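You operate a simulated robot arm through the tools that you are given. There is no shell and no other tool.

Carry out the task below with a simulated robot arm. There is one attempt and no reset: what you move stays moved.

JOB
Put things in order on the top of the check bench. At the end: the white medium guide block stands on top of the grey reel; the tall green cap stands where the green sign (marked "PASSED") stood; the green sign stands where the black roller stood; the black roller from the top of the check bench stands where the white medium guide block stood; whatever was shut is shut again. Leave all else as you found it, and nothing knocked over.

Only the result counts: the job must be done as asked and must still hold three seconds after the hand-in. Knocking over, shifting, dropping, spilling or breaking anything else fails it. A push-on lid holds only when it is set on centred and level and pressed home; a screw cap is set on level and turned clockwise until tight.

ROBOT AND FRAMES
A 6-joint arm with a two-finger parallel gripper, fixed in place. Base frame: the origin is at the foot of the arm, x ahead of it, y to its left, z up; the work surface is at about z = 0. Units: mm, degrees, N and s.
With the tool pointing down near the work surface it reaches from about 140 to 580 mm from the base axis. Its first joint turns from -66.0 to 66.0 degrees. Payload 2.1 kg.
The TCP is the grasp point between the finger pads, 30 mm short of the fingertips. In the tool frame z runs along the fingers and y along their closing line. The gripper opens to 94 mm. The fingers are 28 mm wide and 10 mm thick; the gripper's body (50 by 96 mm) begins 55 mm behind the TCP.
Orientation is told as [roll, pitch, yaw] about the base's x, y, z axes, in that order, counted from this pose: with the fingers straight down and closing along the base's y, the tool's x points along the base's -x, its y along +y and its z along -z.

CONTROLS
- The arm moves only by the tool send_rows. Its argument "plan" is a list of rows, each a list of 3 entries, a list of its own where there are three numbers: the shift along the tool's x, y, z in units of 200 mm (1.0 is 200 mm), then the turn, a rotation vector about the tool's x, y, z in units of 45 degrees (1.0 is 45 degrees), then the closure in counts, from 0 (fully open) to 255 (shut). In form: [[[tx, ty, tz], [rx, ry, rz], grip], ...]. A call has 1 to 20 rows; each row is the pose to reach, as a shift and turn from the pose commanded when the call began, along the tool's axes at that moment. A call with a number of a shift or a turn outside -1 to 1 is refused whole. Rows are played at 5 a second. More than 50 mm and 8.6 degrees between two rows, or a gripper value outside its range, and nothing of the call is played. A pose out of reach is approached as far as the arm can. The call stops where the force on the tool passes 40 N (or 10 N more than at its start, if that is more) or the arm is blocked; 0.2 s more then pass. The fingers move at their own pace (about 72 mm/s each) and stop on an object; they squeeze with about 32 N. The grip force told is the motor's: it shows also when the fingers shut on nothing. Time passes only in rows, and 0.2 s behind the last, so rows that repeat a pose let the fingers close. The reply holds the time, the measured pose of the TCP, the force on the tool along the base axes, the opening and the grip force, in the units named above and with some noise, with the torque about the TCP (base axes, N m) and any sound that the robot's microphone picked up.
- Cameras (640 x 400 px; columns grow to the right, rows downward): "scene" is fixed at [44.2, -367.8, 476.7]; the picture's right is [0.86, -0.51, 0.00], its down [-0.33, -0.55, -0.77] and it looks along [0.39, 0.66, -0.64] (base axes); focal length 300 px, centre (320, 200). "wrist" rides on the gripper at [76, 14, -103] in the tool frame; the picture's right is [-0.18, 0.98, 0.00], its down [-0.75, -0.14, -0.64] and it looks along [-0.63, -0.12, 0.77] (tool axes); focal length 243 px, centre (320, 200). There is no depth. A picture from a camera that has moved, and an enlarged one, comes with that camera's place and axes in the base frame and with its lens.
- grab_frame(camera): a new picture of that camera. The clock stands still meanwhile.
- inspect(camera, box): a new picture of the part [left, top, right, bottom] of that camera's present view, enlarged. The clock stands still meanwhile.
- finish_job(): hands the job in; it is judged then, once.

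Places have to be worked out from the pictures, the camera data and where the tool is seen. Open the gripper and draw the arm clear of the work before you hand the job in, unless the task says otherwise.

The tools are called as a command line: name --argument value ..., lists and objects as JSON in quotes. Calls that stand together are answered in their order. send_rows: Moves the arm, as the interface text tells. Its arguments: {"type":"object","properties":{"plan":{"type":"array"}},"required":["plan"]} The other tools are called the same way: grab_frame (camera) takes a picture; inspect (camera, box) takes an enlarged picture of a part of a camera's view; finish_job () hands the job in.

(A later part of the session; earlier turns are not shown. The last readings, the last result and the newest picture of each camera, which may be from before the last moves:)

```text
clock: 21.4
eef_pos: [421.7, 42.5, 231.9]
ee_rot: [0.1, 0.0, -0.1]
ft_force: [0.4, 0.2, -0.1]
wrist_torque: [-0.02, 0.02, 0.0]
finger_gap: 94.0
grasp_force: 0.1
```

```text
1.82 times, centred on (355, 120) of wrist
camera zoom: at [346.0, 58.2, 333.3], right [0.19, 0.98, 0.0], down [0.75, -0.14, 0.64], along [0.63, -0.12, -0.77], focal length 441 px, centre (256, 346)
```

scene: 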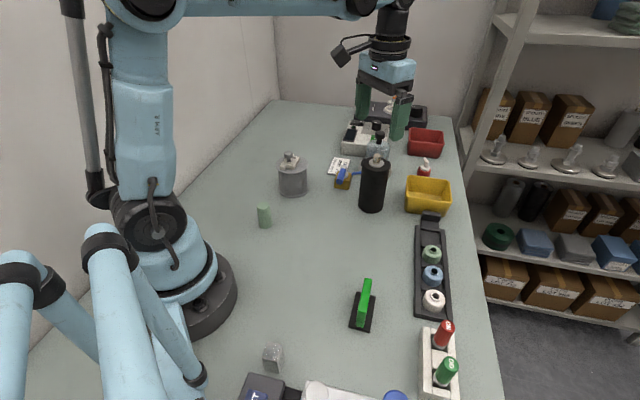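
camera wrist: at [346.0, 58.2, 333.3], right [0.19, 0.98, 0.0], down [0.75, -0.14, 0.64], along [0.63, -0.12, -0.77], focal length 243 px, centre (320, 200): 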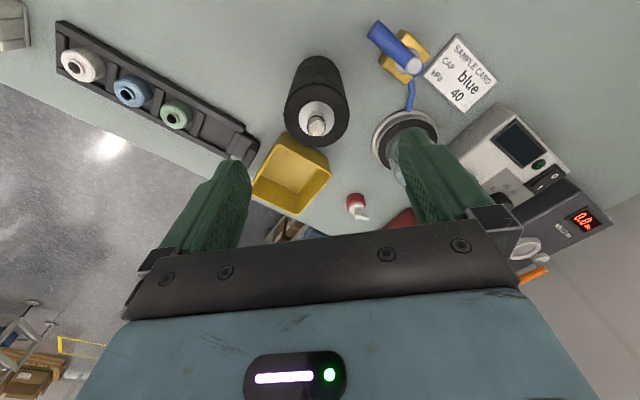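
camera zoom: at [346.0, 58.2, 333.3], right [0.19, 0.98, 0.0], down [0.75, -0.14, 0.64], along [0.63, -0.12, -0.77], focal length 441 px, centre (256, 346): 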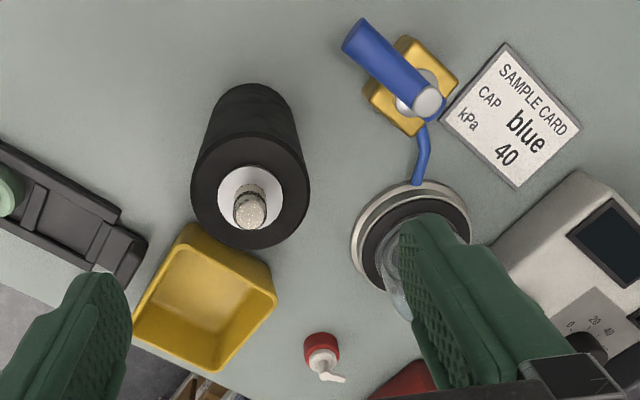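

The roller centre is about 5 mm further in x and 4–5 mm less in y than the TCP: roughly (427.8, 38.8); its pin ends at z≈143. I first correct sideways, then descend to z≈98 so the gripper body stays above the pin.

send_rows --plan '[[[-0.026, -0.0225, 0], [0, 0, 0], 0], [[-0.026, -0.0225, 0.15], [0, 0, 0], 0], [[-0.026, -0.0225, 0.3], [0, 0, 0], 0], [[-0.026, -0.0225, 0.43], [0, 0, 0], 0], [[-0.026, -0.0225, 0.43], [0, 0, 0], 0]]'

grab_frame --camera "wrist"

inspect --camera "scene" --box '[320, 60, 460, 220]'

```text
clock: 22.6
eef_pos: [427.9, 38.3, 144.1]
ee_rot: [-0.1, -0.1, 0.0]
ft_force: [-0.7, 0.9, -0.7]
wrist_torque: [-0.01, 0.0, 0.0]
finger_gap: 93.9
grasp_force: 0.1
```

```text
taken
camera wrist: at [351.2, 53.6, 246.8], right [0.18, 0.98, 0.0], down [0.75, -0.14, 0.64], along [0.63, -0.12, -0.77], focal length 243 px, centre (320, 200)
```

wrist: 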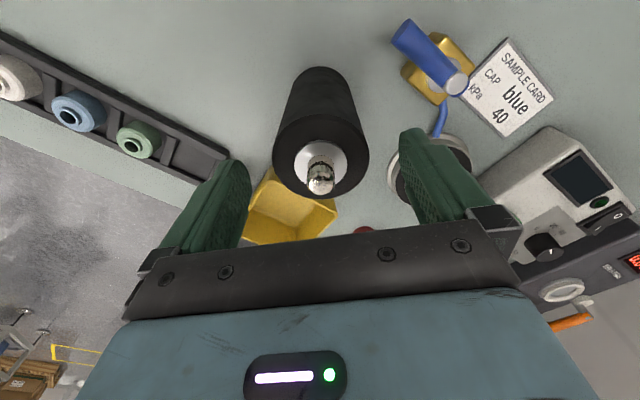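

```text
2.50 times, centred on (390, 140) of scene
camera zoom: at [44.2, -367.8, 476.7], right [0.86, -0.51, 0.0], down [-0.33, -0.55, -0.77], along [0.39, 0.66, -0.64], focal length 751 px, centre (145, 350)
```

zoom: 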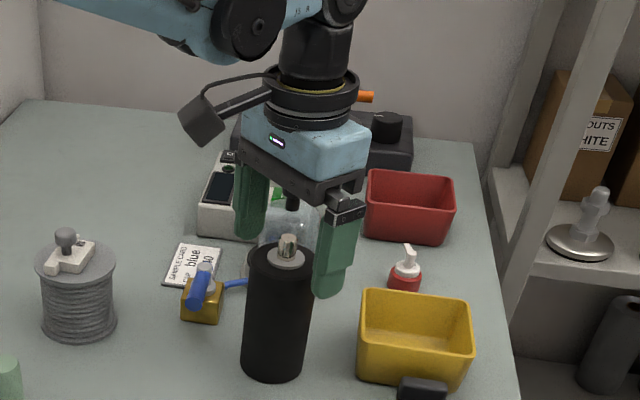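

The roller is centred between the fingers, tray and valve are clear. I go down to z≈98 and close.

send_rows --plan '[[[0, 0, 0.08], [0, 0, 0], 0], [[0, 0, 0.16], [0, 0, 0], 0], [[0, 0, 0.215], [0, 0, 0], 0], [[0, 0, 0.238], [0, 0, 0], 0], [[0, 0, 0.238], [0, 0, 0], 0]]'

grab_frame --camera "wrist"

inspect --camera "scene" --box '[320, 60, 460, 220]'

```text
clock: 23.8
eef_pos: [427.3, 39.1, 97.4]
ee_rot: [0.0, -0.1, 0.0]
ft_force: [0.3, 0.1, 0.2]
wrist_torque: [0.02, 0.06, 0.02]
finger_gap: 94.0
grasp_force: 0.0
```

```text
taken
camera wrist: at [351.7, 53.9, 199.3], right [0.18, 0.98, 0.0], down [0.75, -0.14, 0.64], along [0.63, -0.12, -0.77], focal length 243 px, centre (320, 200)
```

wrist: 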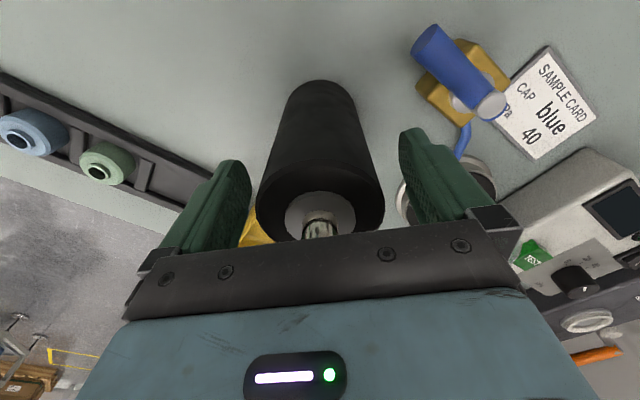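

```text
2.50 times, centred on (390, 140) of scene
camera zoom: at [44.2, -367.8, 476.7], right [0.86, -0.51, 0.0], down [-0.33, -0.55, -0.77], along [0.39, 0.66, -0.64], focal length 751 px, centre (145, 350)
```

zoom: 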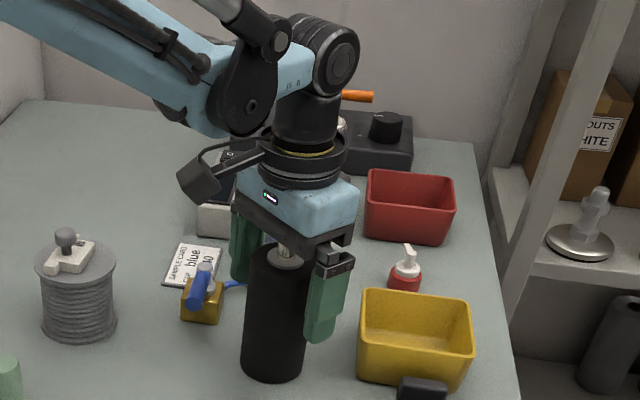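

Still no contact force; the roller is centred in the picture. I close the fingers on it.

send_rows --plan '[[[0, 0, 0], [0, 0, 0], 60], [[0, 0, 0], [0, 0, 0], 255], [[0, 0, 0], [0, 0, 0], 255], [[0, 0, 0], [0, 0, 0], 255], [[0, 0, 0], [0, 0, 0], 255]]'

grab_frame --camera "wrist"

```text
clock: 25.0
eef_pos: [428.9, 39.9, 97.9]
ee_rot: [0.0, -0.1, 0.0]
ft_force: [0.4, 0.5, 0.5]
wrist_torque: [0.04, 0.03, 0.02]
finger_gap: 59.4
grasp_force: 31.9
```

```text
taken
camera wrist: at [351.6, 53.9, 199.4], right [0.18, 0.98, 0.0], down [0.75, -0.14, 0.64], along [0.63, -0.12, -0.77], focal length 243 px, centre (320, 200)
```

wrist: 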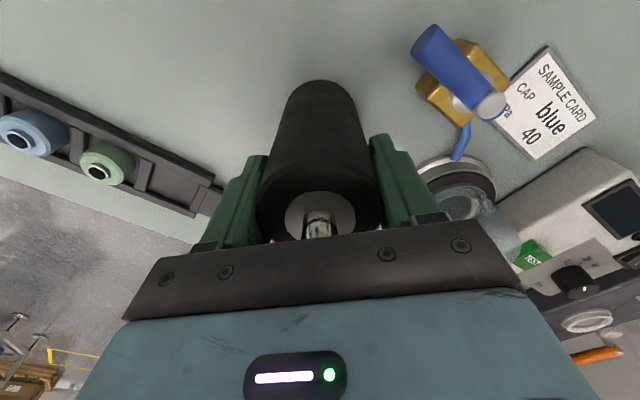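

Gap 59.4 mm, firmly held, not displaced. I lift a little to check the weight.

send_rows --plan '[[[0, 0, -0.02], [0, 0, 0], 255], [[0, 0, -0.05], [0, 0, 0], 255], [[0, 0, -0.1], [0, 0, 0], 255], [[0, 0, -0.1], [0, 0, 0], 255]]'

inspect --camera "scene" --box '[320, 60, 460, 220]'

```text
clock: 26.0
eef_pos: [427.8, 39.8, 118.9]
ee_rot: [0.0, -0.1, 0.0]
ft_force: [1.2, 0.3, -3.0]
wrist_torque: [0.0, 0.02, -0.01]
finger_gap: 59.5
grasp_force: 31.8
```

```text
2.50 times, centred on (390, 140) of scene
camera zoom: at [44.3, -367.8, 476.7], right [0.86, -0.51, 0.0], down [-0.33, -0.55, -0.77], along [0.39, 0.66, -0.64], focal length 751 px, centre (145, 350)
```

zoom: 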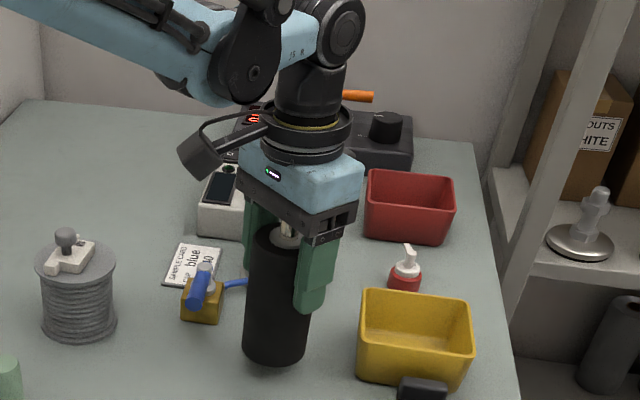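

The roller weighs about 0.3 kg and hangs straight. I raise it to z≈200 (bottom at ≈100) and swing towards the guide block's old place, turning the tool with the arm.

send_rows --plan '[[[0, 0, -0.12], [0, 0, 0], 255], [[0, 0, -0.27], [0, 0, 0], 255], [[0, 0, -0.41], [0, 0, 0], 255], [[0.02, 0.1, -0.41], [0, 0, -0.1], 255], [[0.04, 0.23, -0.41], [0, 0, -0.22], 255], [[0.06, 0.37, -0.41], [0, 0, -0.36], 255], [[0.08, 0.51, -0.41], [0, 0, -0.5], 255], [[0.1, 0.65, -0.41], [0, 0, -0.65], 255], [[0.13, 0.79, -0.41], [0, 0, -0.8], 255], [[0.16, 0.92, -0.41], [0, 0, -0.911], 255], [[0.16, 0.92, -0.41], [0, 0, -0.911], 255]]'

grab_frame --camera "scene"

grab_frame --camera "wrist"

```text
clock: 28.4
eef_pos: [395.1, 222.7, 199.0]
ee_rot: [-0.1, 0.0, 41.1]
ft_force: [1.0, -0.2, -4.2]
wrist_torque: [-0.01, 0.0, -0.01]
finger_gap: 59.4
grasp_force: 31.4
```

```text
taken
```

scene: 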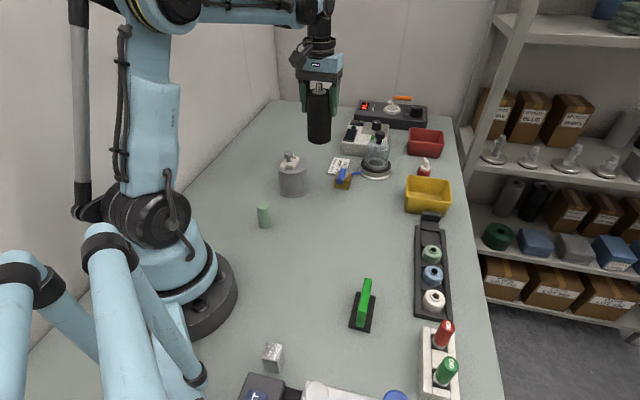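

```text
taken
camera wrist: at [328.6, 184.6, 301.6], right [-0.51, 0.86, 0.0], down [0.66, 0.39, 0.64], along [0.55, 0.33, -0.77], focal length 243 px, centre (320, 200)
```

wrist: 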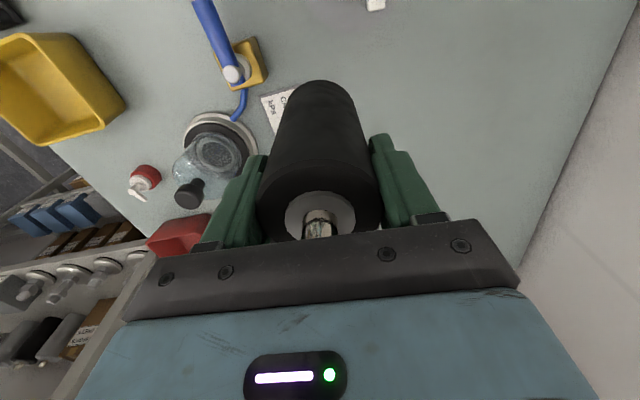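

Nothing was disturbed on the way. I continue to the block's old place (386.5, 308.4) and lower to about 15 mm above the bench.

send_rows --plan '[[[-0.08, 0.11, 0], [0, 0, 0], 255], [[-0.16, 0.23, 0], [0, 0, 0], 255], [[-0.22, 0.31, 0], [0, 0, 0], 255], [[-0.2457, 0.3535, 0], [0, 0, 0], 255], [[-0.2457, 0.3535, 0.12], [0, 0, 0], 255], [[-0.2457, 0.3535, 0.25], [0, 0, 0], 255], [[-0.2457, 0.3535, 0.36], [0, 0, 0], 255], [[-0.2457, 0.3535, 0.43], [0, 0, 0], 255], [[-0.2457, 0.3535, 0.43], [0, 0, 0], 255]]'

inspect --camera "scene" --box '[250, 60, 390, 200]'

grab_frame --camera "wrist"

```text
clock: 30.4
eef_pos: [386.1, 309.7, 113.9]
ee_rot: [-0.1, -0.1, 41.0]
ft_force: [-1.0, 0.6, -3.2]
wrist_torque: [0.0, 0.01, 0.01]
finger_gap: 59.2
grasp_force: 32.1
```

```text
2.86 times, centred on (320, 130) of scene
camera zoom: at [44.3, -367.8, 476.7], right [0.86, -0.51, 0.0], down [-0.33, -0.55, -0.77], along [0.39, 0.66, -0.64], focal length 858 px, centre (320, 400)
```

zoom: 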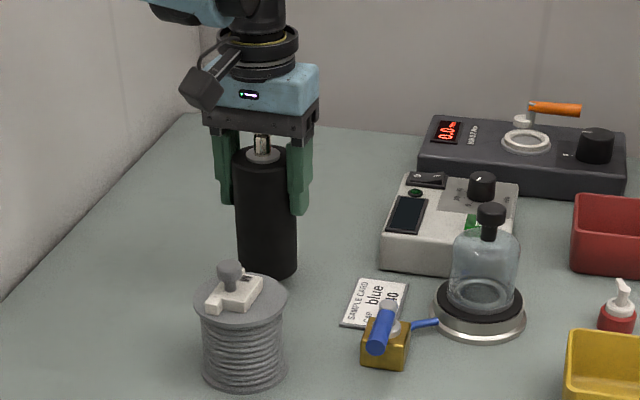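

```text
taken
camera wrist: at [319.8, 270.5, 216.1], right [-0.51, 0.86, 0.0], down [0.66, 0.39, 0.64], along [0.56, 0.32, -0.77], focal length 243 px, centre (320, 200)
```

wrist: 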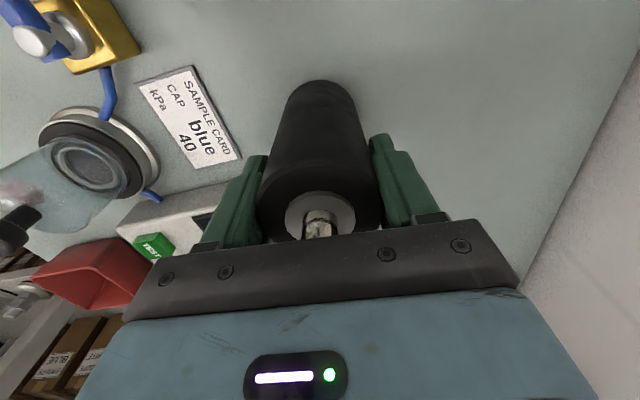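

The roller hangs over the spot. I lower to 2 mm above the bench and then feel for contact.

send_rows --plan '[[[0, 0, 0.03], [0, 0, 0], 255], [[0, 0, 0.055], [0, 0, 0], 255], [[0, 0, 0.07], [0, 0, 0], 255], [[0, 0, 0.07], [0, 0, 0], 255]]'

send_rows --plan '[[[0, 0, 0.004], [0, 0, 0], 255], [[0, 0, 0.006], [0, 0, 0], 255]]'

send_rows --plan '[[[0, 0, 0.004], [0, 0, 0], 255], [[0, 0, 0.004], [0, 0, 0], 255]]'

```text
clock: 31.4
eef_pos: [385.9, 308.1, 100.1]
ee_rot: [0.0, -0.1, 41.0]
ft_force: [0.6, 0.1, -3.8]
wrist_torque: [0.04, 0.03, 0.03]
finger_gap: 59.2
grasp_force: 32.0
```

```text
clock: 32.0
eef_pos: [386.9, 309.1, 99.3]
ee_rot: [-0.1, -0.1, 41.1]
ft_force: [0.4, 0.8, -3.8]
wrist_torque: [-0.02, 0.01, -0.03]
finger_gap: 59.3
grasp_force: 32.2
```

```text
clock: 32.6
eef_pos: [387.2, 308.5, 98.4]
ee_rot: [-0.1, -0.1, 40.9]
ft_force: [-0.3, -0.7, -4.0]
wrist_torque: [-0.01, 0.0, 0.03]
finger_gap: 58.9
grasp_force: 31.9
```

Still hanging freely (−4 N). I continue in 0.5 mm steps.

send_rows --plan '[[[0, 0, 0.003], [0, 0, 0], 255], [[0, 0, 0.003], [0, 0, 0], 255]]'

send_rows --plan '[[[0, 0, 0.003], [0, 0, 0], 255], [[0, 0, 0.003], [0, 0, 0], 255]]'

```text
clock: 33.2
eef_pos: [385.3, 309.1, 97.7]
ee_rot: [-0.1, -0.1, 41.0]
ft_force: [0.7, -0.3, 4.7]
wrist_torque: [0.07, 0.13, 0.01]
finger_gap: 59.3
grasp_force: 32.3
```

```text
clock: 33.8
eef_pos: [387.2, 308.3, 98.0]
ee_rot: [-0.1, 0.0, 41.0]
ft_force: [-0.2, -2.6, 26.0]
wrist_torque: [0.11, 0.26, 0.01]
finger_gap: 59.1
grasp_force: 31.8
```

Contact with the bench (26 N). I back off 0.6 mm and open the fingers.

send_rows --plan '[[[0, 0, -0.003], [0, 0, 0], 255], [[0, 0, -0.003], [0, 0, 0], 255]]'

send_rows --plan '[[[0, 0, 0], [0, 0, 0], 80], [[0, 0, 0], [0, 0, 0], 40], [[0, 0, 0], [0, 0, 0], 0], [[0, 0, 0], [0, 0, 0], 0], [[0, 0, 0], [0, 0, 0], 0]]'

grab_frame --camera "wrist"

inspect --camera "scene" --box '[250, 60, 390, 200]'

```text
clock: 34.4
eef_pos: [386.3, 309.0, 97.5]
ee_rot: [-0.1, -0.1, 41.0]
ft_force: [-2.9, -1.4, 23.9]
wrist_torque: [0.08, 0.22, 0.01]
finger_gap: 59.1
grasp_force: 31.7
```

```text
clock: 35.6
eef_pos: [386.9, 307.8, 97.4]
ee_rot: [-0.1, -0.1, 40.9]
ft_force: [0.1, -0.2, 0.2]
wrist_torque: [0.02, 0.02, 0.02]
finger_gap: 94.1
grasp_force: 0.1
```

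```text
taken
camera wrist: at [320.3, 269.8, 199.2], right [-0.51, 0.86, 0.0], down [0.66, 0.39, 0.64], along [0.56, 0.32, -0.77], focal length 243 px, centre (320, 200)
```

wrist: 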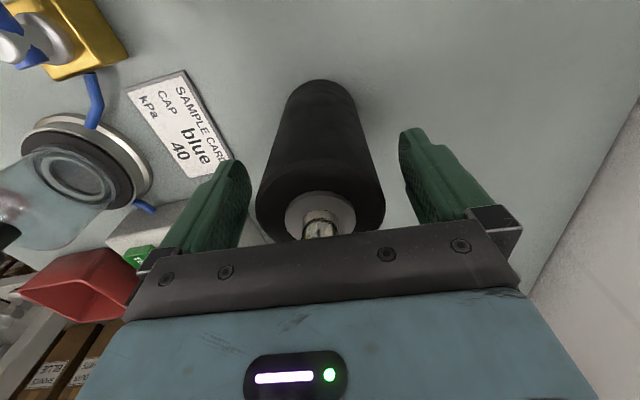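

```text
2.86 times, centred on (320, 130) of scene
camera zoom: at [44.2, -367.8, 476.7], right [0.86, -0.51, 0.0], down [-0.33, -0.55, -0.77], along [0.39, 0.66, -0.64], focal length 858 px, centre (320, 400)
```

zoom: 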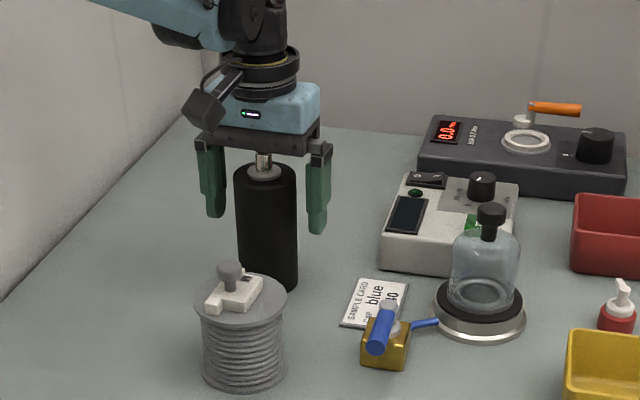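

The roller stands upright at the block's old place. I raise straight up until well clear of its pin.

send_rows --plan '[[[0, 0, -0.04], [0, 0, 0], 0], [[0, 0, -0.15], [0, 0, 0], 0], [[0, 0, -0.3], [0, 0, 0], 0], [[0, 0, -0.45], [0, 0, 0], 0], [[0, 0, -0.6], [0, 0, 0], 0], [[0, 0, -0.7], [0, 0, 0], 0], [[0, 0, -0.7], [0, 0, 0], 0]]'

grab_frame --camera "wrist"

grab_frame --camera "scene"

```text
clock: 37.2
eef_pos: [387.0, 308.1, 238.0]
ee_rot: [-0.1, -0.1, 41.1]
ft_force: [-1.0, 0.5, 1.0]
wrist_torque: [0.02, 0.0, 0.0]
finger_gap: 93.9
grasp_force: 0.0
```

```text
taken
camera wrist: at [320.0, 269.5, 339.6], right [-0.51, 0.86, 0.0], down [0.66, 0.39, 0.64], along [0.56, 0.32, -0.77], focal length 243 px, centre (320, 200)
```

wrist: 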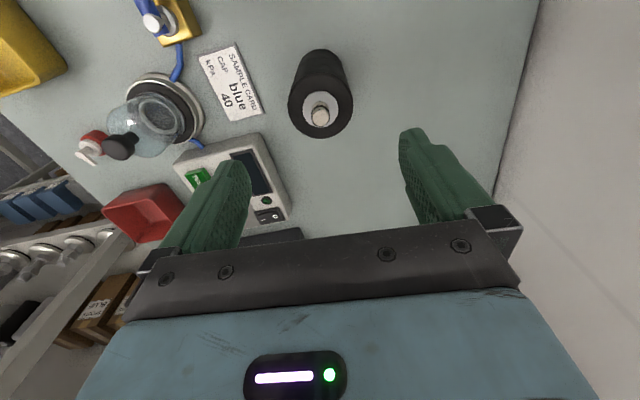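

```text
taken
```

scene: 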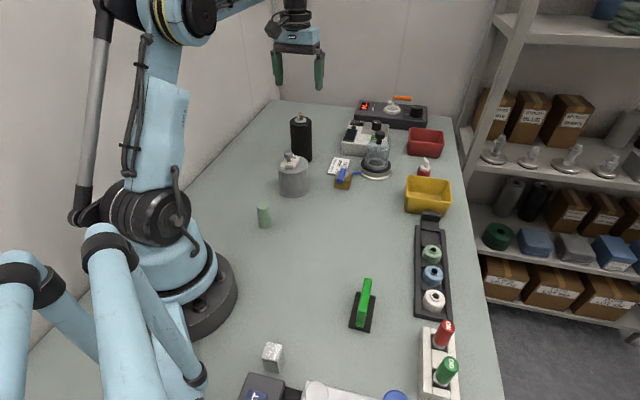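

The roller is upright and centred at the target. I fly at z≈238 towards the sign in three stretches, keeping yaw 41° (close to the sign's axis).

send_rows --plan '[[[0.14, -0.09, 0], [0, 0, 0], 0], [[0.28, -0.18, 0], [0, 0, 0], 0], [[0.42, -0.27, 0], [0, 0, 0], 0], [[0.56, -0.36, 0], [0, 0, 0], 0], [[0.706, -0.449, 0], [0, 0, 0], 0]]'

send_rows --plan '[[[0.14, -0.09, 0], [0, 0, 0], 0], [[0.28, -0.18, 0], [0, 0, 0], 0], [[0.42, -0.27, 0], [0, 0, 0], 0], [[0.56, -0.36, 0], [0, 0, 0], 0], [[0.706, -0.449, 0], [0, 0, 0], 0]]'

grab_frame --camera "wrist"

grab_frame --camera "scene"

```text
clock: 38.4
eef_pos: [338.2, 147.1, 236.9]
ee_rot: [-0.1, -0.2, 40.9]
ft_force: [0.0, 0.4, -0.7]
wrist_torque: [0.02, 0.01, 0.01]
finger_gap: 93.9
grasp_force: 0.1
```

```text
clock: 39.6
eef_pos: [291.1, -12.3, 238.5]
ee_rot: [-0.1, -0.1, 41.0]
ft_force: [-0.4, 1.0, -0.6]
wrist_torque: [0.03, -0.01, 0.01]
finger_gap: 94.2
grasp_force: 0.2
```

```text
taken
camera wrist: at [224.5, -51.0, 340.0], right [-0.51, 0.86, 0.0], down [0.66, 0.39, 0.64], along [0.56, 0.32, -0.77], focal length 243 px, centre (320, 200)
```

wrist: 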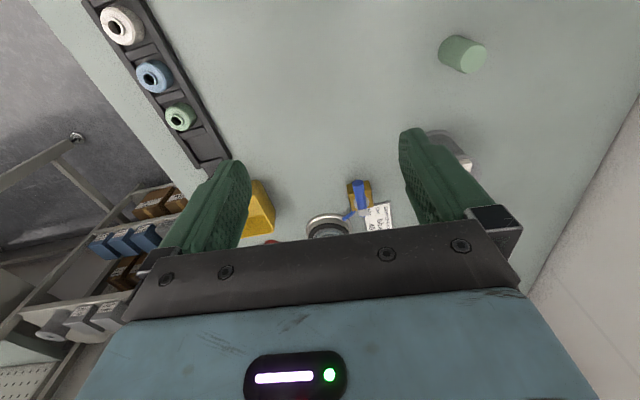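

```text
taken
```

scene: 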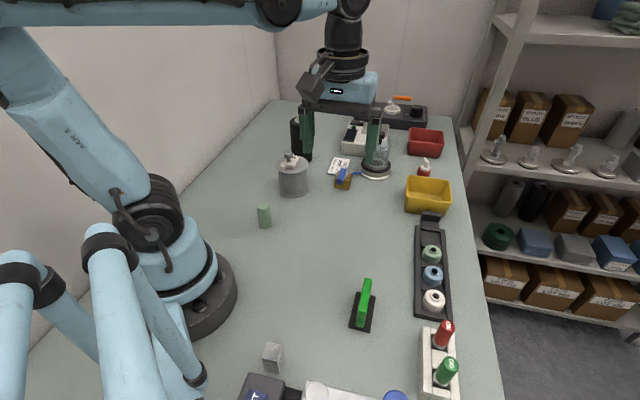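

Clear so far. I make the third stretch to above the sign, lowering to z≈180.

send_rows --plan '[[[0.14, -0.09, 0], [0, 0, 0], 0], [[0.28, -0.18, 0.02], [0, 0, 0], 0], [[0.42, -0.27, 0.06], [0, 0, 0], 0], [[0.56, -0.36, 0.14], [0, 0, 0], 0], [[0.64, -0.41, 0.22], [0, 0, 0], 0], [[0.706, -0.449, 0.29], [0, 0, 0], 0], [[0.706, -0.449, 0.29], [0, 0, 0], 0]]'

grab_frame --camera "wrist"

grab_frame --camera "scene"

```text
clock: 41.2
eef_pos: [243.5, -173.4, 179.2]
ee_rot: [-0.2, -0.1, 41.0]
ft_force: [-0.2, -0.1, -0.2]
wrist_torque: [0.01, 0.01, 0.02]
finger_gap: 93.8
grasp_force: 0.1
```

```text
taken
camera wrist: at [176.5, -211.3, 280.8], right [-0.51, 0.86, 0.0], down [0.66, 0.39, 0.64], along [0.56, 0.32, -0.77], focal length 243 px, centre (320, 200)
```

wrist: 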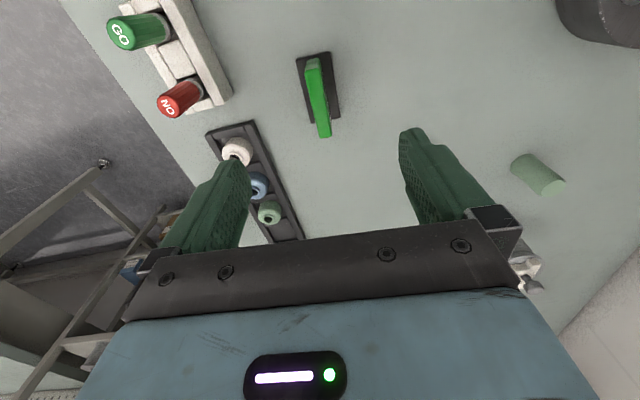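

```text
taken
```

scene: 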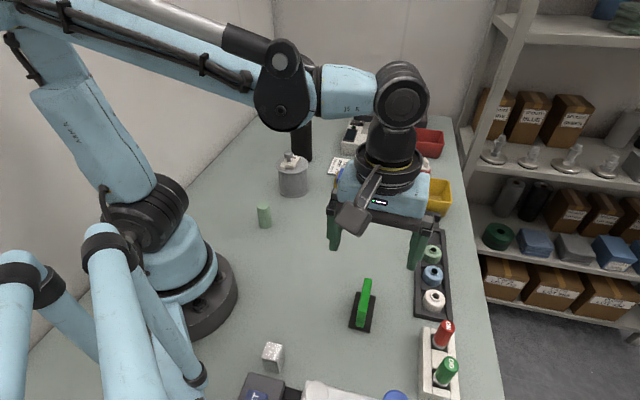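

The sign is below the gripper. I zoom in to measure offset and orientation of its plate.

inspect --camera "wrist" --box '[270, 40, 370, 150]'

```text
3.64 times, centred on (320, 95) of wrist
camera zoom: at [176.5, -211.3, 280.8], right [-0.51, 0.86, 0.0], down [0.66, 0.39, 0.64], along [0.56, 0.32, -0.77], focal length 882 px, centre (320, 582)
```

zoom: 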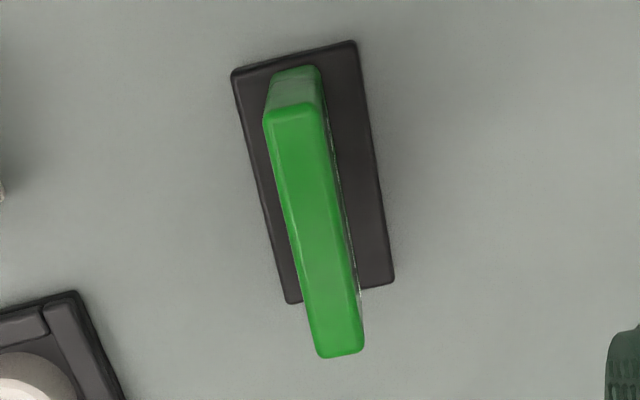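

The sign's base is centred within 1 mm of the TCP; its axis is about 1.5° more than the tool's yaw. I correct that, narrow the fingers to 60 mm, and descend to z≈43 (tips 12 mm above the bench, above the sign's foot).

send_rows --plan '[[[-0.0045, -0.003, 0], [0, 0, -0.034], 92], [[-0.0045, -0.003, 0.15], [0, 0, -0.034], 92], [[-0.0045, -0.003, 0.32], [0, 0, -0.034], 92], [[-0.0045, -0.003, 0.48], [0, 0, -0.034], 92], [[-0.0045, -0.003, 0.6], [0, 0, -0.034], 92], [[-0.0045, -0.003, 0.6825], [0, 0, -0.034], 92], [[-0.0045, -0.003, 0.6825], [0, 0, -0.034], 92]]'

grab_frame --camera "wrist"

inspect --camera "scene" --box '[310, 200, 450, 340]'

```text
clock: 42.8
eef_pos: [244.1, -172.4, 41.7]
ee_rot: [-0.2, 0.0, 42.4]
ft_force: [0.1, -0.3, 0.1]
wrist_torque: [-0.02, 0.02, 0.02]
finger_gap: 60.1
grasp_force: 0.0
```

```text
taken
camera wrist: at [178.9, -212.6, 144.3], right [-0.53, 0.85, 0.0], down [0.65, 0.41, 0.64], along [0.55, 0.34, -0.77], focal length 243 px, centre (320, 200)
```

wrist: 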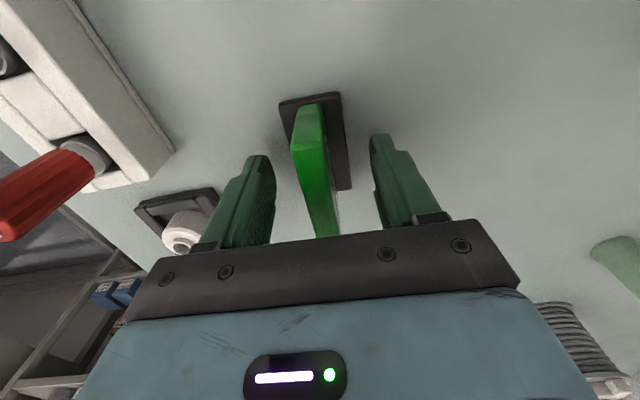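

```text
2.86 times, centred on (380, 270) of scene
camera zoom: at [44.2, -367.8, 476.7], right [0.86, -0.51, 0.0], down [-0.33, -0.55, -0.77], along [0.39, 0.66, -0.64], focal length 858 px, centre (149, 0)
```

zoom: 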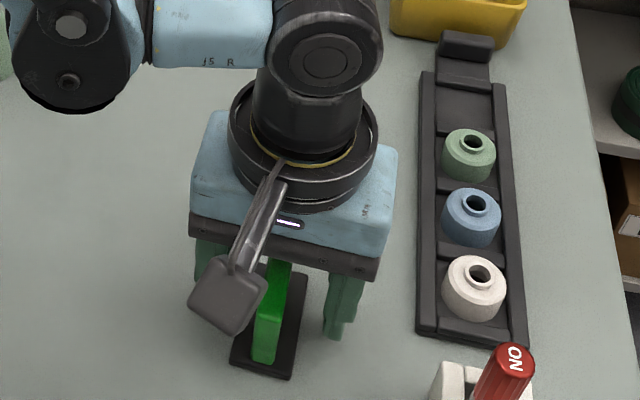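

The plate is centred between the fingers. I close on it.

send_rows --plan '[[[0, 0, 0], [0, 0, 0], 160], [[0, 0, 0], [0, 0, 0], 255], [[0, 0, 0], [0, 0, 0], 255], [[0, 0, 0], [0, 0, 0], 255], [[0, 0, 0], [0, 0, 0], 255]]'

grab_frame --camera "wrist"

```text
clock: 44.0
eef_pos: [245.2, -171.1, 42.9]
ee_rot: [-0.2, 0.0, 42.5]
ft_force: [0.6, 0.1, 0.0]
wrist_torque: [-0.03, 0.02, 0.0]
finger_gap: 17.7
grasp_force: 31.8
```

```text
taken
camera wrist: at [178.9, -212.7, 144.6], right [-0.53, 0.85, 0.0], down [0.65, 0.41, 0.64], along [0.55, 0.34, -0.77], focal length 243 px, centre (320, 200)
```

wrist: 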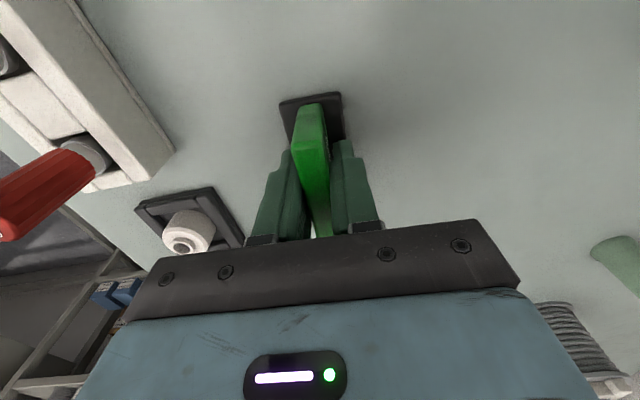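

Gap 17.7 mm at 32 N: held. I lift a bit and check.

send_rows --plan '[[[0, 0, -0.03], [0, 0, 0], 255], [[0, 0, -0.08], [0, 0, 0], 255], [[0, 0, -0.15], [0, 0, 0], 255], [[0, 0, -0.15], [0, 0, 0], 255]]'

grab_frame --camera "wrist"

inspect --camera "scene" --box '[310, 200, 450, 340]'

```text
clock: 45.0
eef_pos: [244.4, -171.6, 71.7]
ee_rot: [-0.1, -0.2, 42.5]
ft_force: [-0.1, -0.4, -0.5]
wrist_torque: [-0.01, -0.02, -0.02]
finger_gap: 17.5
grasp_force: 32.5
```

```text
taken
camera wrist: at [178.8, -212.7, 174.6], right [-0.53, 0.85, 0.0], down [0.65, 0.41, 0.64], along [0.55, 0.34, -0.77], focal length 243 px, centre (320, 200)
```

wrist: 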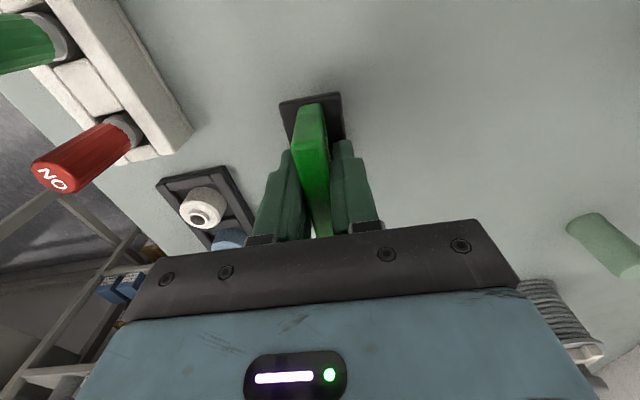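

```text
2.86 times, centred on (380, 270) of scene
camera zoom: at [44.3, -367.8, 476.7], right [0.86, -0.51, 0.0], down [-0.33, -0.55, -0.77], along [0.39, 0.66, -0.64], focal length 858 px, centre (149, 0)
```

zoom: 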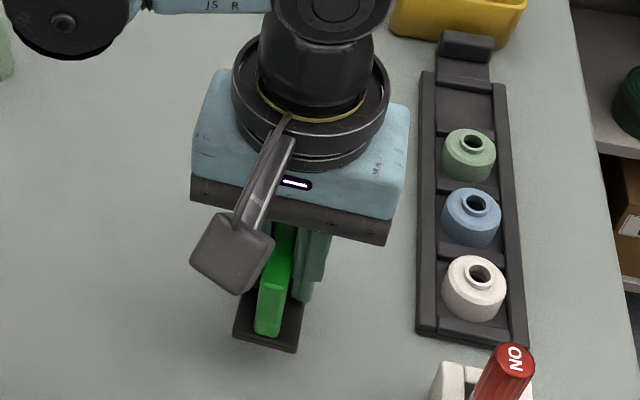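

Sign is held level. I raise to z≈163 and carry it towards the roller's old place (427.8, 38.8).

send_rows --plan '[[[0, 0, -0.15], [0, 0, 0], 255], [[0, 0, -0.32], [0, 0, 0], 255], [[0, 0, -0.45], [0, 0, 0], 255], [[-0.12, 0.014, -0.45], [0, 0, 0], 255], [[-0.28, 0.032, -0.45], [0, 0, 0], 255], [[-0.44, 0.05, -0.45], [0, 0, 0], 255], [[-0.6, 0.07, -0.45], [0, 0, 0], 255], [[-0.695, 0.0805, -0.45], [0, 0, 0], 255]]'

send_rows --plan '[[[-0.15, 0.017, 0], [0, 0, 0], 255], [[-0.3, 0.035, 0], [0, 0, 0], 255], [[-0.45, 0.052, 0], [0, 0, 0], 255], [[-0.58, 0.067, 0], [0, 0, 0], 255], [[-0.66, 0.077, 0], [0, 0, 0], 255], [[-0.695, 0.0805, 0], [0, 0, 0], 255], [[-0.695, 0.0805, 0], [0, 0, 0], 255]]'

grab_frame --camera "wrist"

grab_frame --camera "scene"

```text
clock: 46.8
eef_pos: [336.2, -67.2, 163.0]
ee_rot: [0.0, 0.0, 42.4]
ft_force: [-0.8, 0.2, -0.8]
wrist_torque: [0.0, -0.02, 0.0]
finger_gap: 17.5
grasp_force: 32.2
```

```text
clock: 48.4
eef_pos: [426.6, 38.6, 162.8]
ee_rot: [-0.1, -0.1, 42.5]
ft_force: [-0.5, 0.1, -0.6]
wrist_torque: [0.01, -0.02, -0.02]
finger_gap: 17.4
grasp_force: 31.6
```

```text
taken
camera wrist: at [362.1, -1.1, 265.0], right [-0.53, 0.85, 0.0], down [0.65, 0.4, 0.64], along [0.55, 0.34, -0.77], focal length 243 px, centre (320, 200)
```

wrist: 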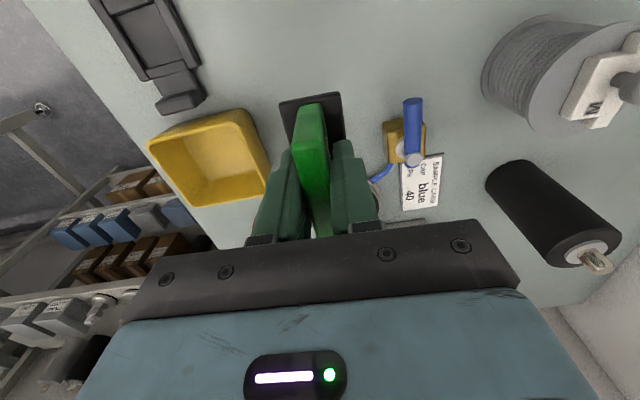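

```text
taken
```

scene: 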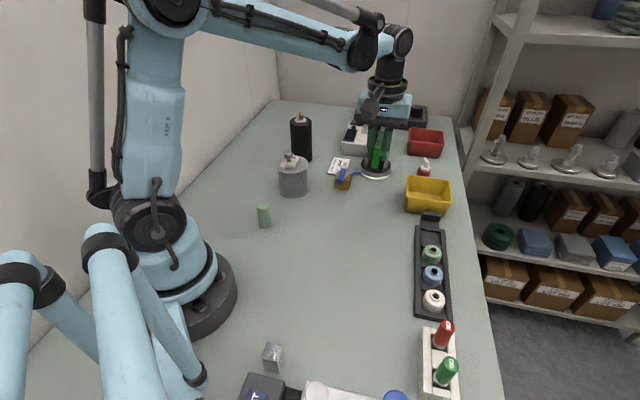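

All clear: tray on the left, valve on the right of the sign. I lower to about 8 mm above the bench.

send_rows --plan '[[[0, 0, 0.12], [0, 0, 0], 255], [[0, 0, 0.26], [0, 0, 0], 255], [[0, 0, 0.4], [0, 0, 0], 255], [[0, 0, 0.5], [0, 0, 0], 255], [[0, 0, 0.56], [0, 0, 0], 255], [[0, 0, 0.56], [0, 0, 0], 255]]'

grab_frame --camera "wrist"

inspect --camera "scene" --box '[320, 80, 460, 220]'

```text
clock: 49.8
eef_pos: [427.7, 39.1, 50.1]
ee_rot: [-0.1, -0.2, 42.6]
ft_force: [-0.1, 0.1, 0.4]
wrist_torque: [-0.02, -0.02, -0.01]
finger_gap: 17.6
grasp_force: 31.7
```

```text
taken
camera wrist: at [362.3, -1.8, 152.5], right [-0.53, 0.85, 0.0], down [0.65, 0.41, 0.64], along [0.55, 0.34, -0.77], focal length 243 px, centre (320, 200)
```

wrist: 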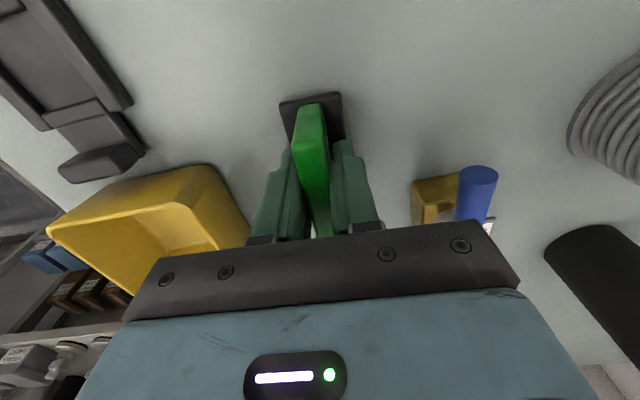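

```text
2.86 times, centred on (390, 150) of scene
camera zoom: at [44.2, -367.8, 476.7], right [0.86, -0.51, 0.0], down [-0.33, -0.55, -0.77], along [0.39, 0.66, -0.64], focal length 858 px, centre (120, 343)
```

zoom: 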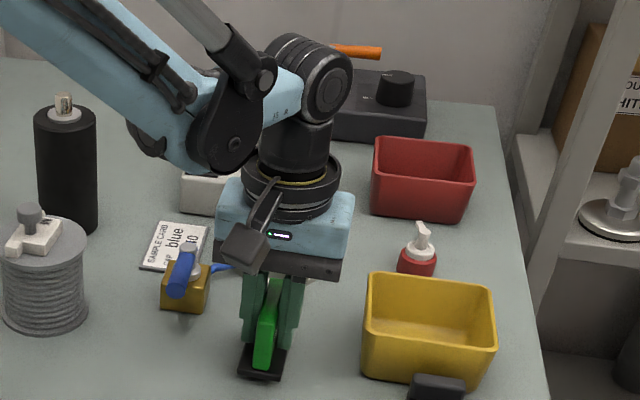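

Lowering further and feeling for the bench.

send_rows --plan '[[[0, 0, 0.018], [0, 0, 0], 255], [[0, 0, 0.03], [0, 0, 0], 255], [[0, 0, 0.035], [0, 0, 0], 255], [[0, 0, 0.035], [0, 0, 0], 255]]'

send_rows --plan '[[[0, 0, 0.003], [0, 0, 0], 255], [[0, 0, 0.003], [0, 0, 0], 255]]'

send_rows --plan '[[[0, 0, 0.003], [0, 0, 0], 255], [[0, 0, 0.003], [0, 0, 0], 255]]'

```text
clock: 50.8
eef_pos: [428.0, 39.1, 43.4]
ee_rot: [-0.1, -0.1, 42.5]
ft_force: [0.2, -0.1, -0.4]
wrist_torque: [0.03, -0.01, 0.0]
finger_gap: 17.5
grasp_force: 32.3
```

```text
clock: 51.4
eef_pos: [427.5, 39.0, 43.4]
ee_rot: [-0.1, -0.1, 42.4]
ft_force: [0.1, -0.3, -0.4]
wrist_torque: [0.01, 0.0, 0.01]
finger_gap: 17.8
grasp_force: 31.9
```

```text
clock: 52.0
eef_pos: [427.1, 38.9, 41.7]
ee_rot: [-0.1, -0.2, 42.5]
ft_force: [0.9, -0.3, -0.4]
wrist_torque: [-0.01, -0.02, 0.0]
finger_gap: 17.4
grasp_force: 31.7
```

send_rows --plan '[[[0, 0, 0.003], [0, 0, 0], 255], [[0, 0, 0.003], [0, 0, 0], 255]]'

send_rows --plan '[[[0, 0, 0.002], [0, 0, 0], 255], [[0, 0, 0.002], [0, 0, 0], 255]]'

```text
clock: 52.6
eef_pos: [428.6, 39.6, 41.8]
ee_rot: [-0.1, -0.1, 42.4]
ft_force: [0.2, 1.2, 14.0]
wrist_torque: [0.01, 0.01, -0.01]
finger_gap: 17.5
grasp_force: 31.9
```

```text
clock: 53.2
eef_pos: [428.5, 37.9, 43.6]
ee_rot: [-0.2, -0.1, 42.4]
ft_force: [0.6, 1.1, 28.8]
wrist_torque: [-0.02, 0.0, -0.02]
finger_gap: 17.7
grasp_force: 31.6
```

The foot is on the bench (29 N). I ease off slightly and open the fingers to 60 mm only, since tray and valve are near.

send_rows --plan '[[[0, 0, -0.003], [0, 0, 0], 255], [[0, 0, -0.003], [0, 0, 0], 255]]'

send_rows --plan '[[[0, 0, 0], [0, 0, 0], 180], [[0, 0, 0], [0, 0, 0], 120], [[0, 0, 0], [0, 0, 0], 92], [[0, 0, 0], [0, 0, 0], 92]]'

grab_frame --camera "wrist"

inspect --camera "scene" --box '[320, 80, 460, 220]'

```text
clock: 53.8
eef_pos: [427.5, 38.0, 42.3]
ee_rot: [-0.1, -0.1, 42.5]
ft_force: [0.4, 1.8, 12.0]
wrist_torque: [0.06, 0.0, -0.02]
finger_gap: 17.5
grasp_force: 32.1
```

```text
clock: 54.8
eef_pos: [427.8, 39.1, 41.7]
ee_rot: [-0.2, -0.1, 42.5]
ft_force: [0.2, -0.5, 0.0]
wrist_torque: [0.01, 0.01, 0.01]
finger_gap: 60.3
grasp_force: 0.1
```

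```text
taken
camera wrist: at [362.3, -1.3, 144.4], right [-0.53, 0.85, 0.0], down [0.65, 0.41, 0.64], along [0.55, 0.34, -0.77], focal length 243 px, centre (320, 200)
```

wrist: 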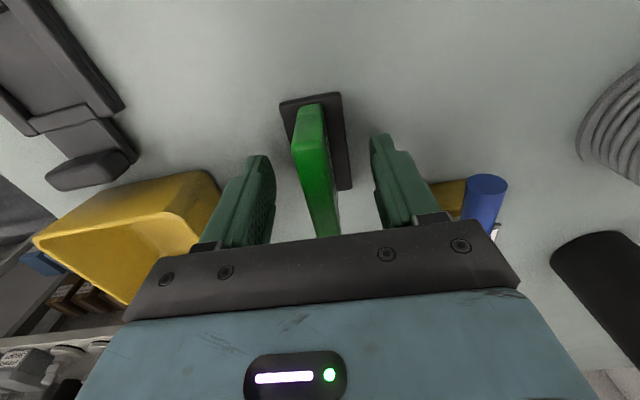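

```text
2.86 times, centred on (390, 150) of scene
camera zoom: at [44.2, -367.8, 476.7], right [0.86, -0.51, 0.0], down [-0.33, -0.55, -0.77], along [0.39, 0.66, -0.64], focal length 858 px, centre (120, 343)
```

zoom: 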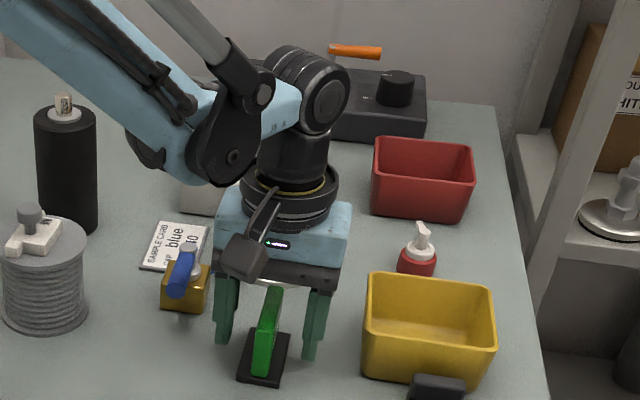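

The sign stands at the roller's old place, fingers free on both sides. I raise straight up.

send_rows --plan '[[[0, 0, -0.04], [0, 0, 0], 92], [[0, 0, -0.15], [0, 0, 0], 92], [[0, 0, -0.3], [0, 0, 0], 92], [[0, 0, -0.5], [0, 0, 0], 92], [[0, 0, -0.7], [0, 0, 0], 92], [[0, 0, -0.85], [0, 0, 0], 92], [[0, 0, -0.85], [0, 0, 0], 92]]'

grab_frame --camera "wrist"

grab_frame --camera "scene"

```text
clock: 56.4
eef_pos: [428.2, 39.9, 212.4]
ee_rot: [-0.1, -0.1, 42.4]
ft_force: [0.3, -0.3, 0.0]
wrist_torque: [0.02, -0.03, 0.02]
finger_gap: 60.3
grasp_force: 0.1
```

```text
taken
camera wrist: at [362.3, -0.6, 314.3], right [-0.53, 0.85, 0.0], down [0.65, 0.41, 0.64], along [0.55, 0.34, -0.77], focal length 243 px, centre (320, 200)
```

wrist: 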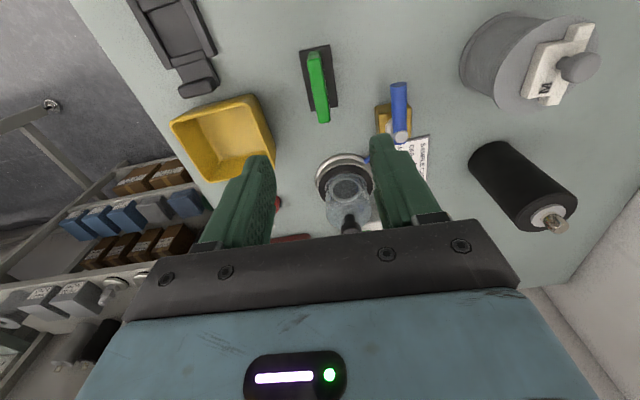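

```text
taken
```

scene: 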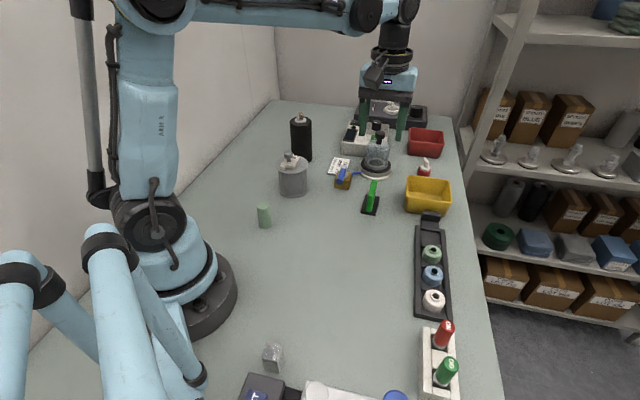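

Everything stands as intended so far. Now I go to the tall green cap at about (185, 109), turning back to yaw 0.

send_rows --plan '[[[0.055, 0.09, 0], [0, 0, 0.157], 60], [[0.11, 0.18, 0], [0, 0, 0.315], 60], [[0.165, 0.27, 0], [0, 0, 0.472], 60], [[0.22, 0.36, 0], [0, 0, 0.63], 60], [[0.275, 0.45, 0], [0, 0, 0.787], 60], [[0.33, 0.54, 0], [0, 0, 0.944], 60], [[0.33, 0.54, 0], [0, 0, 0.944], 60]]'

send_rows --plan '[[[0.15, 0.044, 0.02], [0, 0, 0], 60], [[0.3, 0.088, 0.06], [0, 0, 0], 60], [[0.45, 0.132, 0.12], [0, 0, 0], 60], [[0.55, 0.16, 0.2], [0, 0, 0], 60], [[0.6055, 0.176, 0.26], [0, 0, 0], 60], [[0.6055, 0.176, 0.26], [0, 0, 0], 60]]'

grab_frame --camera "wrist"

grab_frame --camera "scene"

```text
clock: 58.0
eef_pos: [306.2, 74.0, 212.0]
ee_rot: [0.1, -0.1, -0.1]
ft_force: [-0.1, -0.5, 0.2]
wrist_torque: [0.02, 0.02, 0.0]
finger_gap: 71.8
grasp_force: 0.1
```

```text
clock: 59.4
eef_pos: [186.2, 109.5, 159.7]
ee_rot: [0.0, -0.2, 0.0]
ft_force: [-0.7, 0.1, 0.1]
wrist_torque: [0.0, 0.02, -0.02]
finger_gap: 71.8
grasp_force: 0.1
```

```text
taken
camera wrist: at [109.0, 124.8, 261.9], right [0.18, 0.98, 0.0], down [0.75, -0.14, 0.64], along [0.63, -0.12, -0.77], focal length 243 px, centre (320, 200)
```

wrist: 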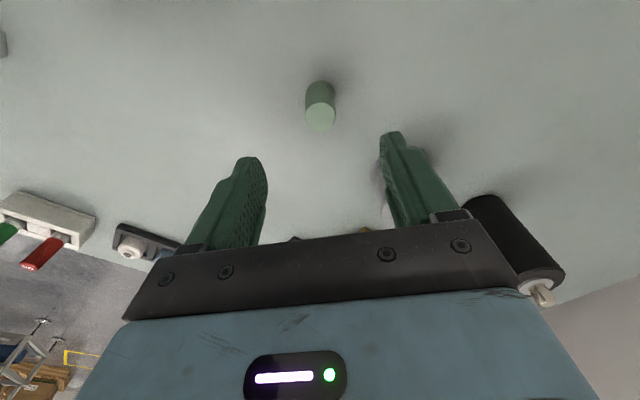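

```text
taken
```

scene: 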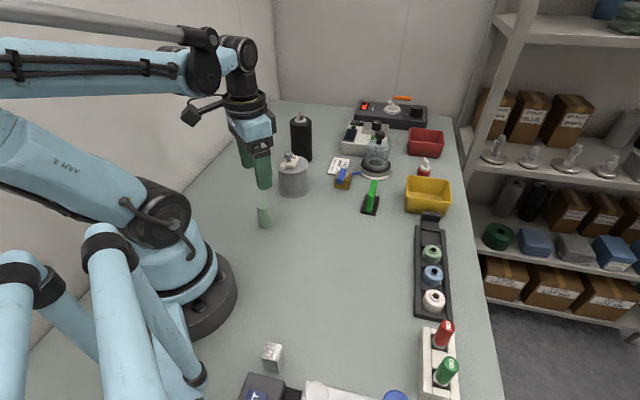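

The cap is nearly under the TCP. I zoom in to refine.

inspect --camera "wrist" --box '[280, 60, 360, 140]'

```text
5.00 times, centred on (320, 100) of wrist
camera zoom: at [109.0, 124.8, 261.9], right [0.18, 0.98, 0.0], down [0.75, -0.14, 0.64], along [0.63, -0.12, -0.77], focal length 1213 px, centre (320, 700)
```

zoom: 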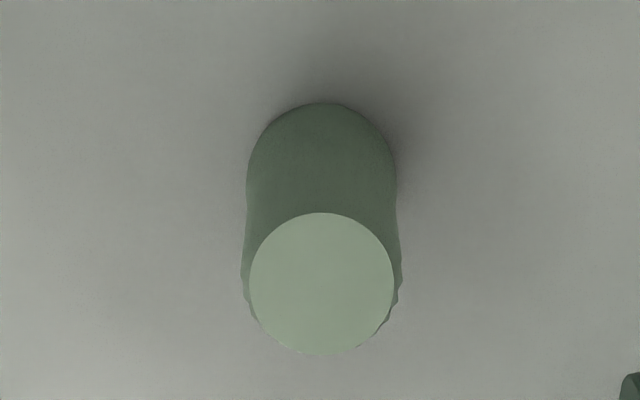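

Cap centre is about 2 mm ahead of the TCP in x, top at ≈57. I correct and descend to z≈48 with the fingers open at 72 mm.

send_rows --plan '[[[-0.0095, -0.0015, 0.05], [0, 0, 0], 60], [[-0.0095, -0.0015, 0.2], [0, 0, 0], 60], [[-0.0095, -0.0015, 0.35], [0, 0, 0], 60], [[-0.0095, -0.0015, 0.48], [0, 0, 0], 60], [[-0.0095, -0.0015, 0.562], [0, 0, 0], 60], [[-0.0095, -0.0015, 0.562], [0, 0, 0], 60]]'

grab_frame --camera "wrist"

inspect --camera "scene" --box '[200, 140, 330, 250]'

```text
clock: 60.8
eef_pos: [186.6, 109.1, 47.3]
ee_rot: [0.1, -0.1, 0.0]
ft_force: [0.4, -0.7, -0.1]
wrist_torque: [-0.03, 0.0, -0.02]
finger_gap: 72.0
grasp_force: 0.1
```

```text
taken
camera wrist: at [111.2, 123.9, 149.5], right [0.18, 0.98, 0.0], down [0.75, -0.14, 0.64], along [0.63, -0.12, -0.77], focal length 243 px, centre (320, 200)
```

wrist: 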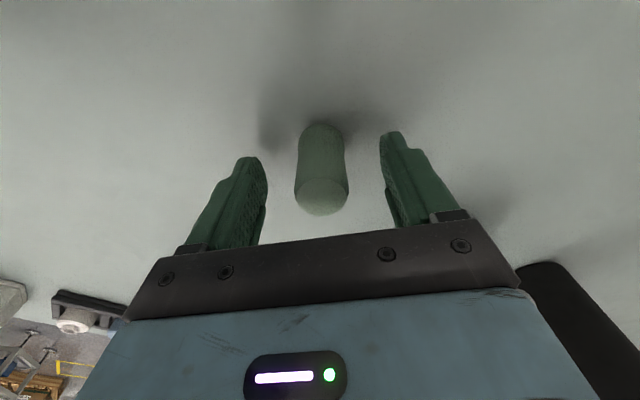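

```text
3.64 times, centred on (265, 195) of scene
camera zoom: at [44.2, -367.8, 476.7], right [0.86, -0.51, 0.0], down [-0.33, -0.55, -0.77], along [0.39, 0.66, -0.64], focal length 1092 px, centre (520, 218)
```

zoom: 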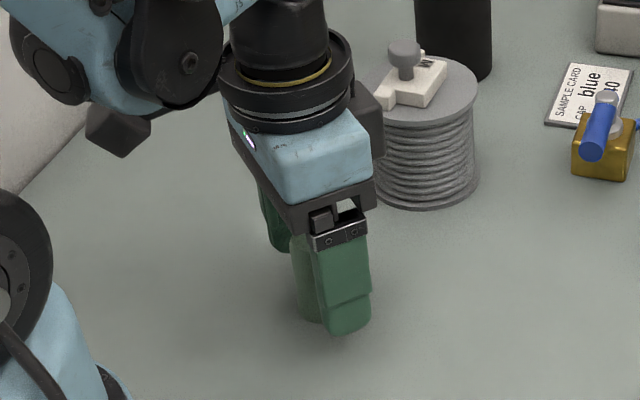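

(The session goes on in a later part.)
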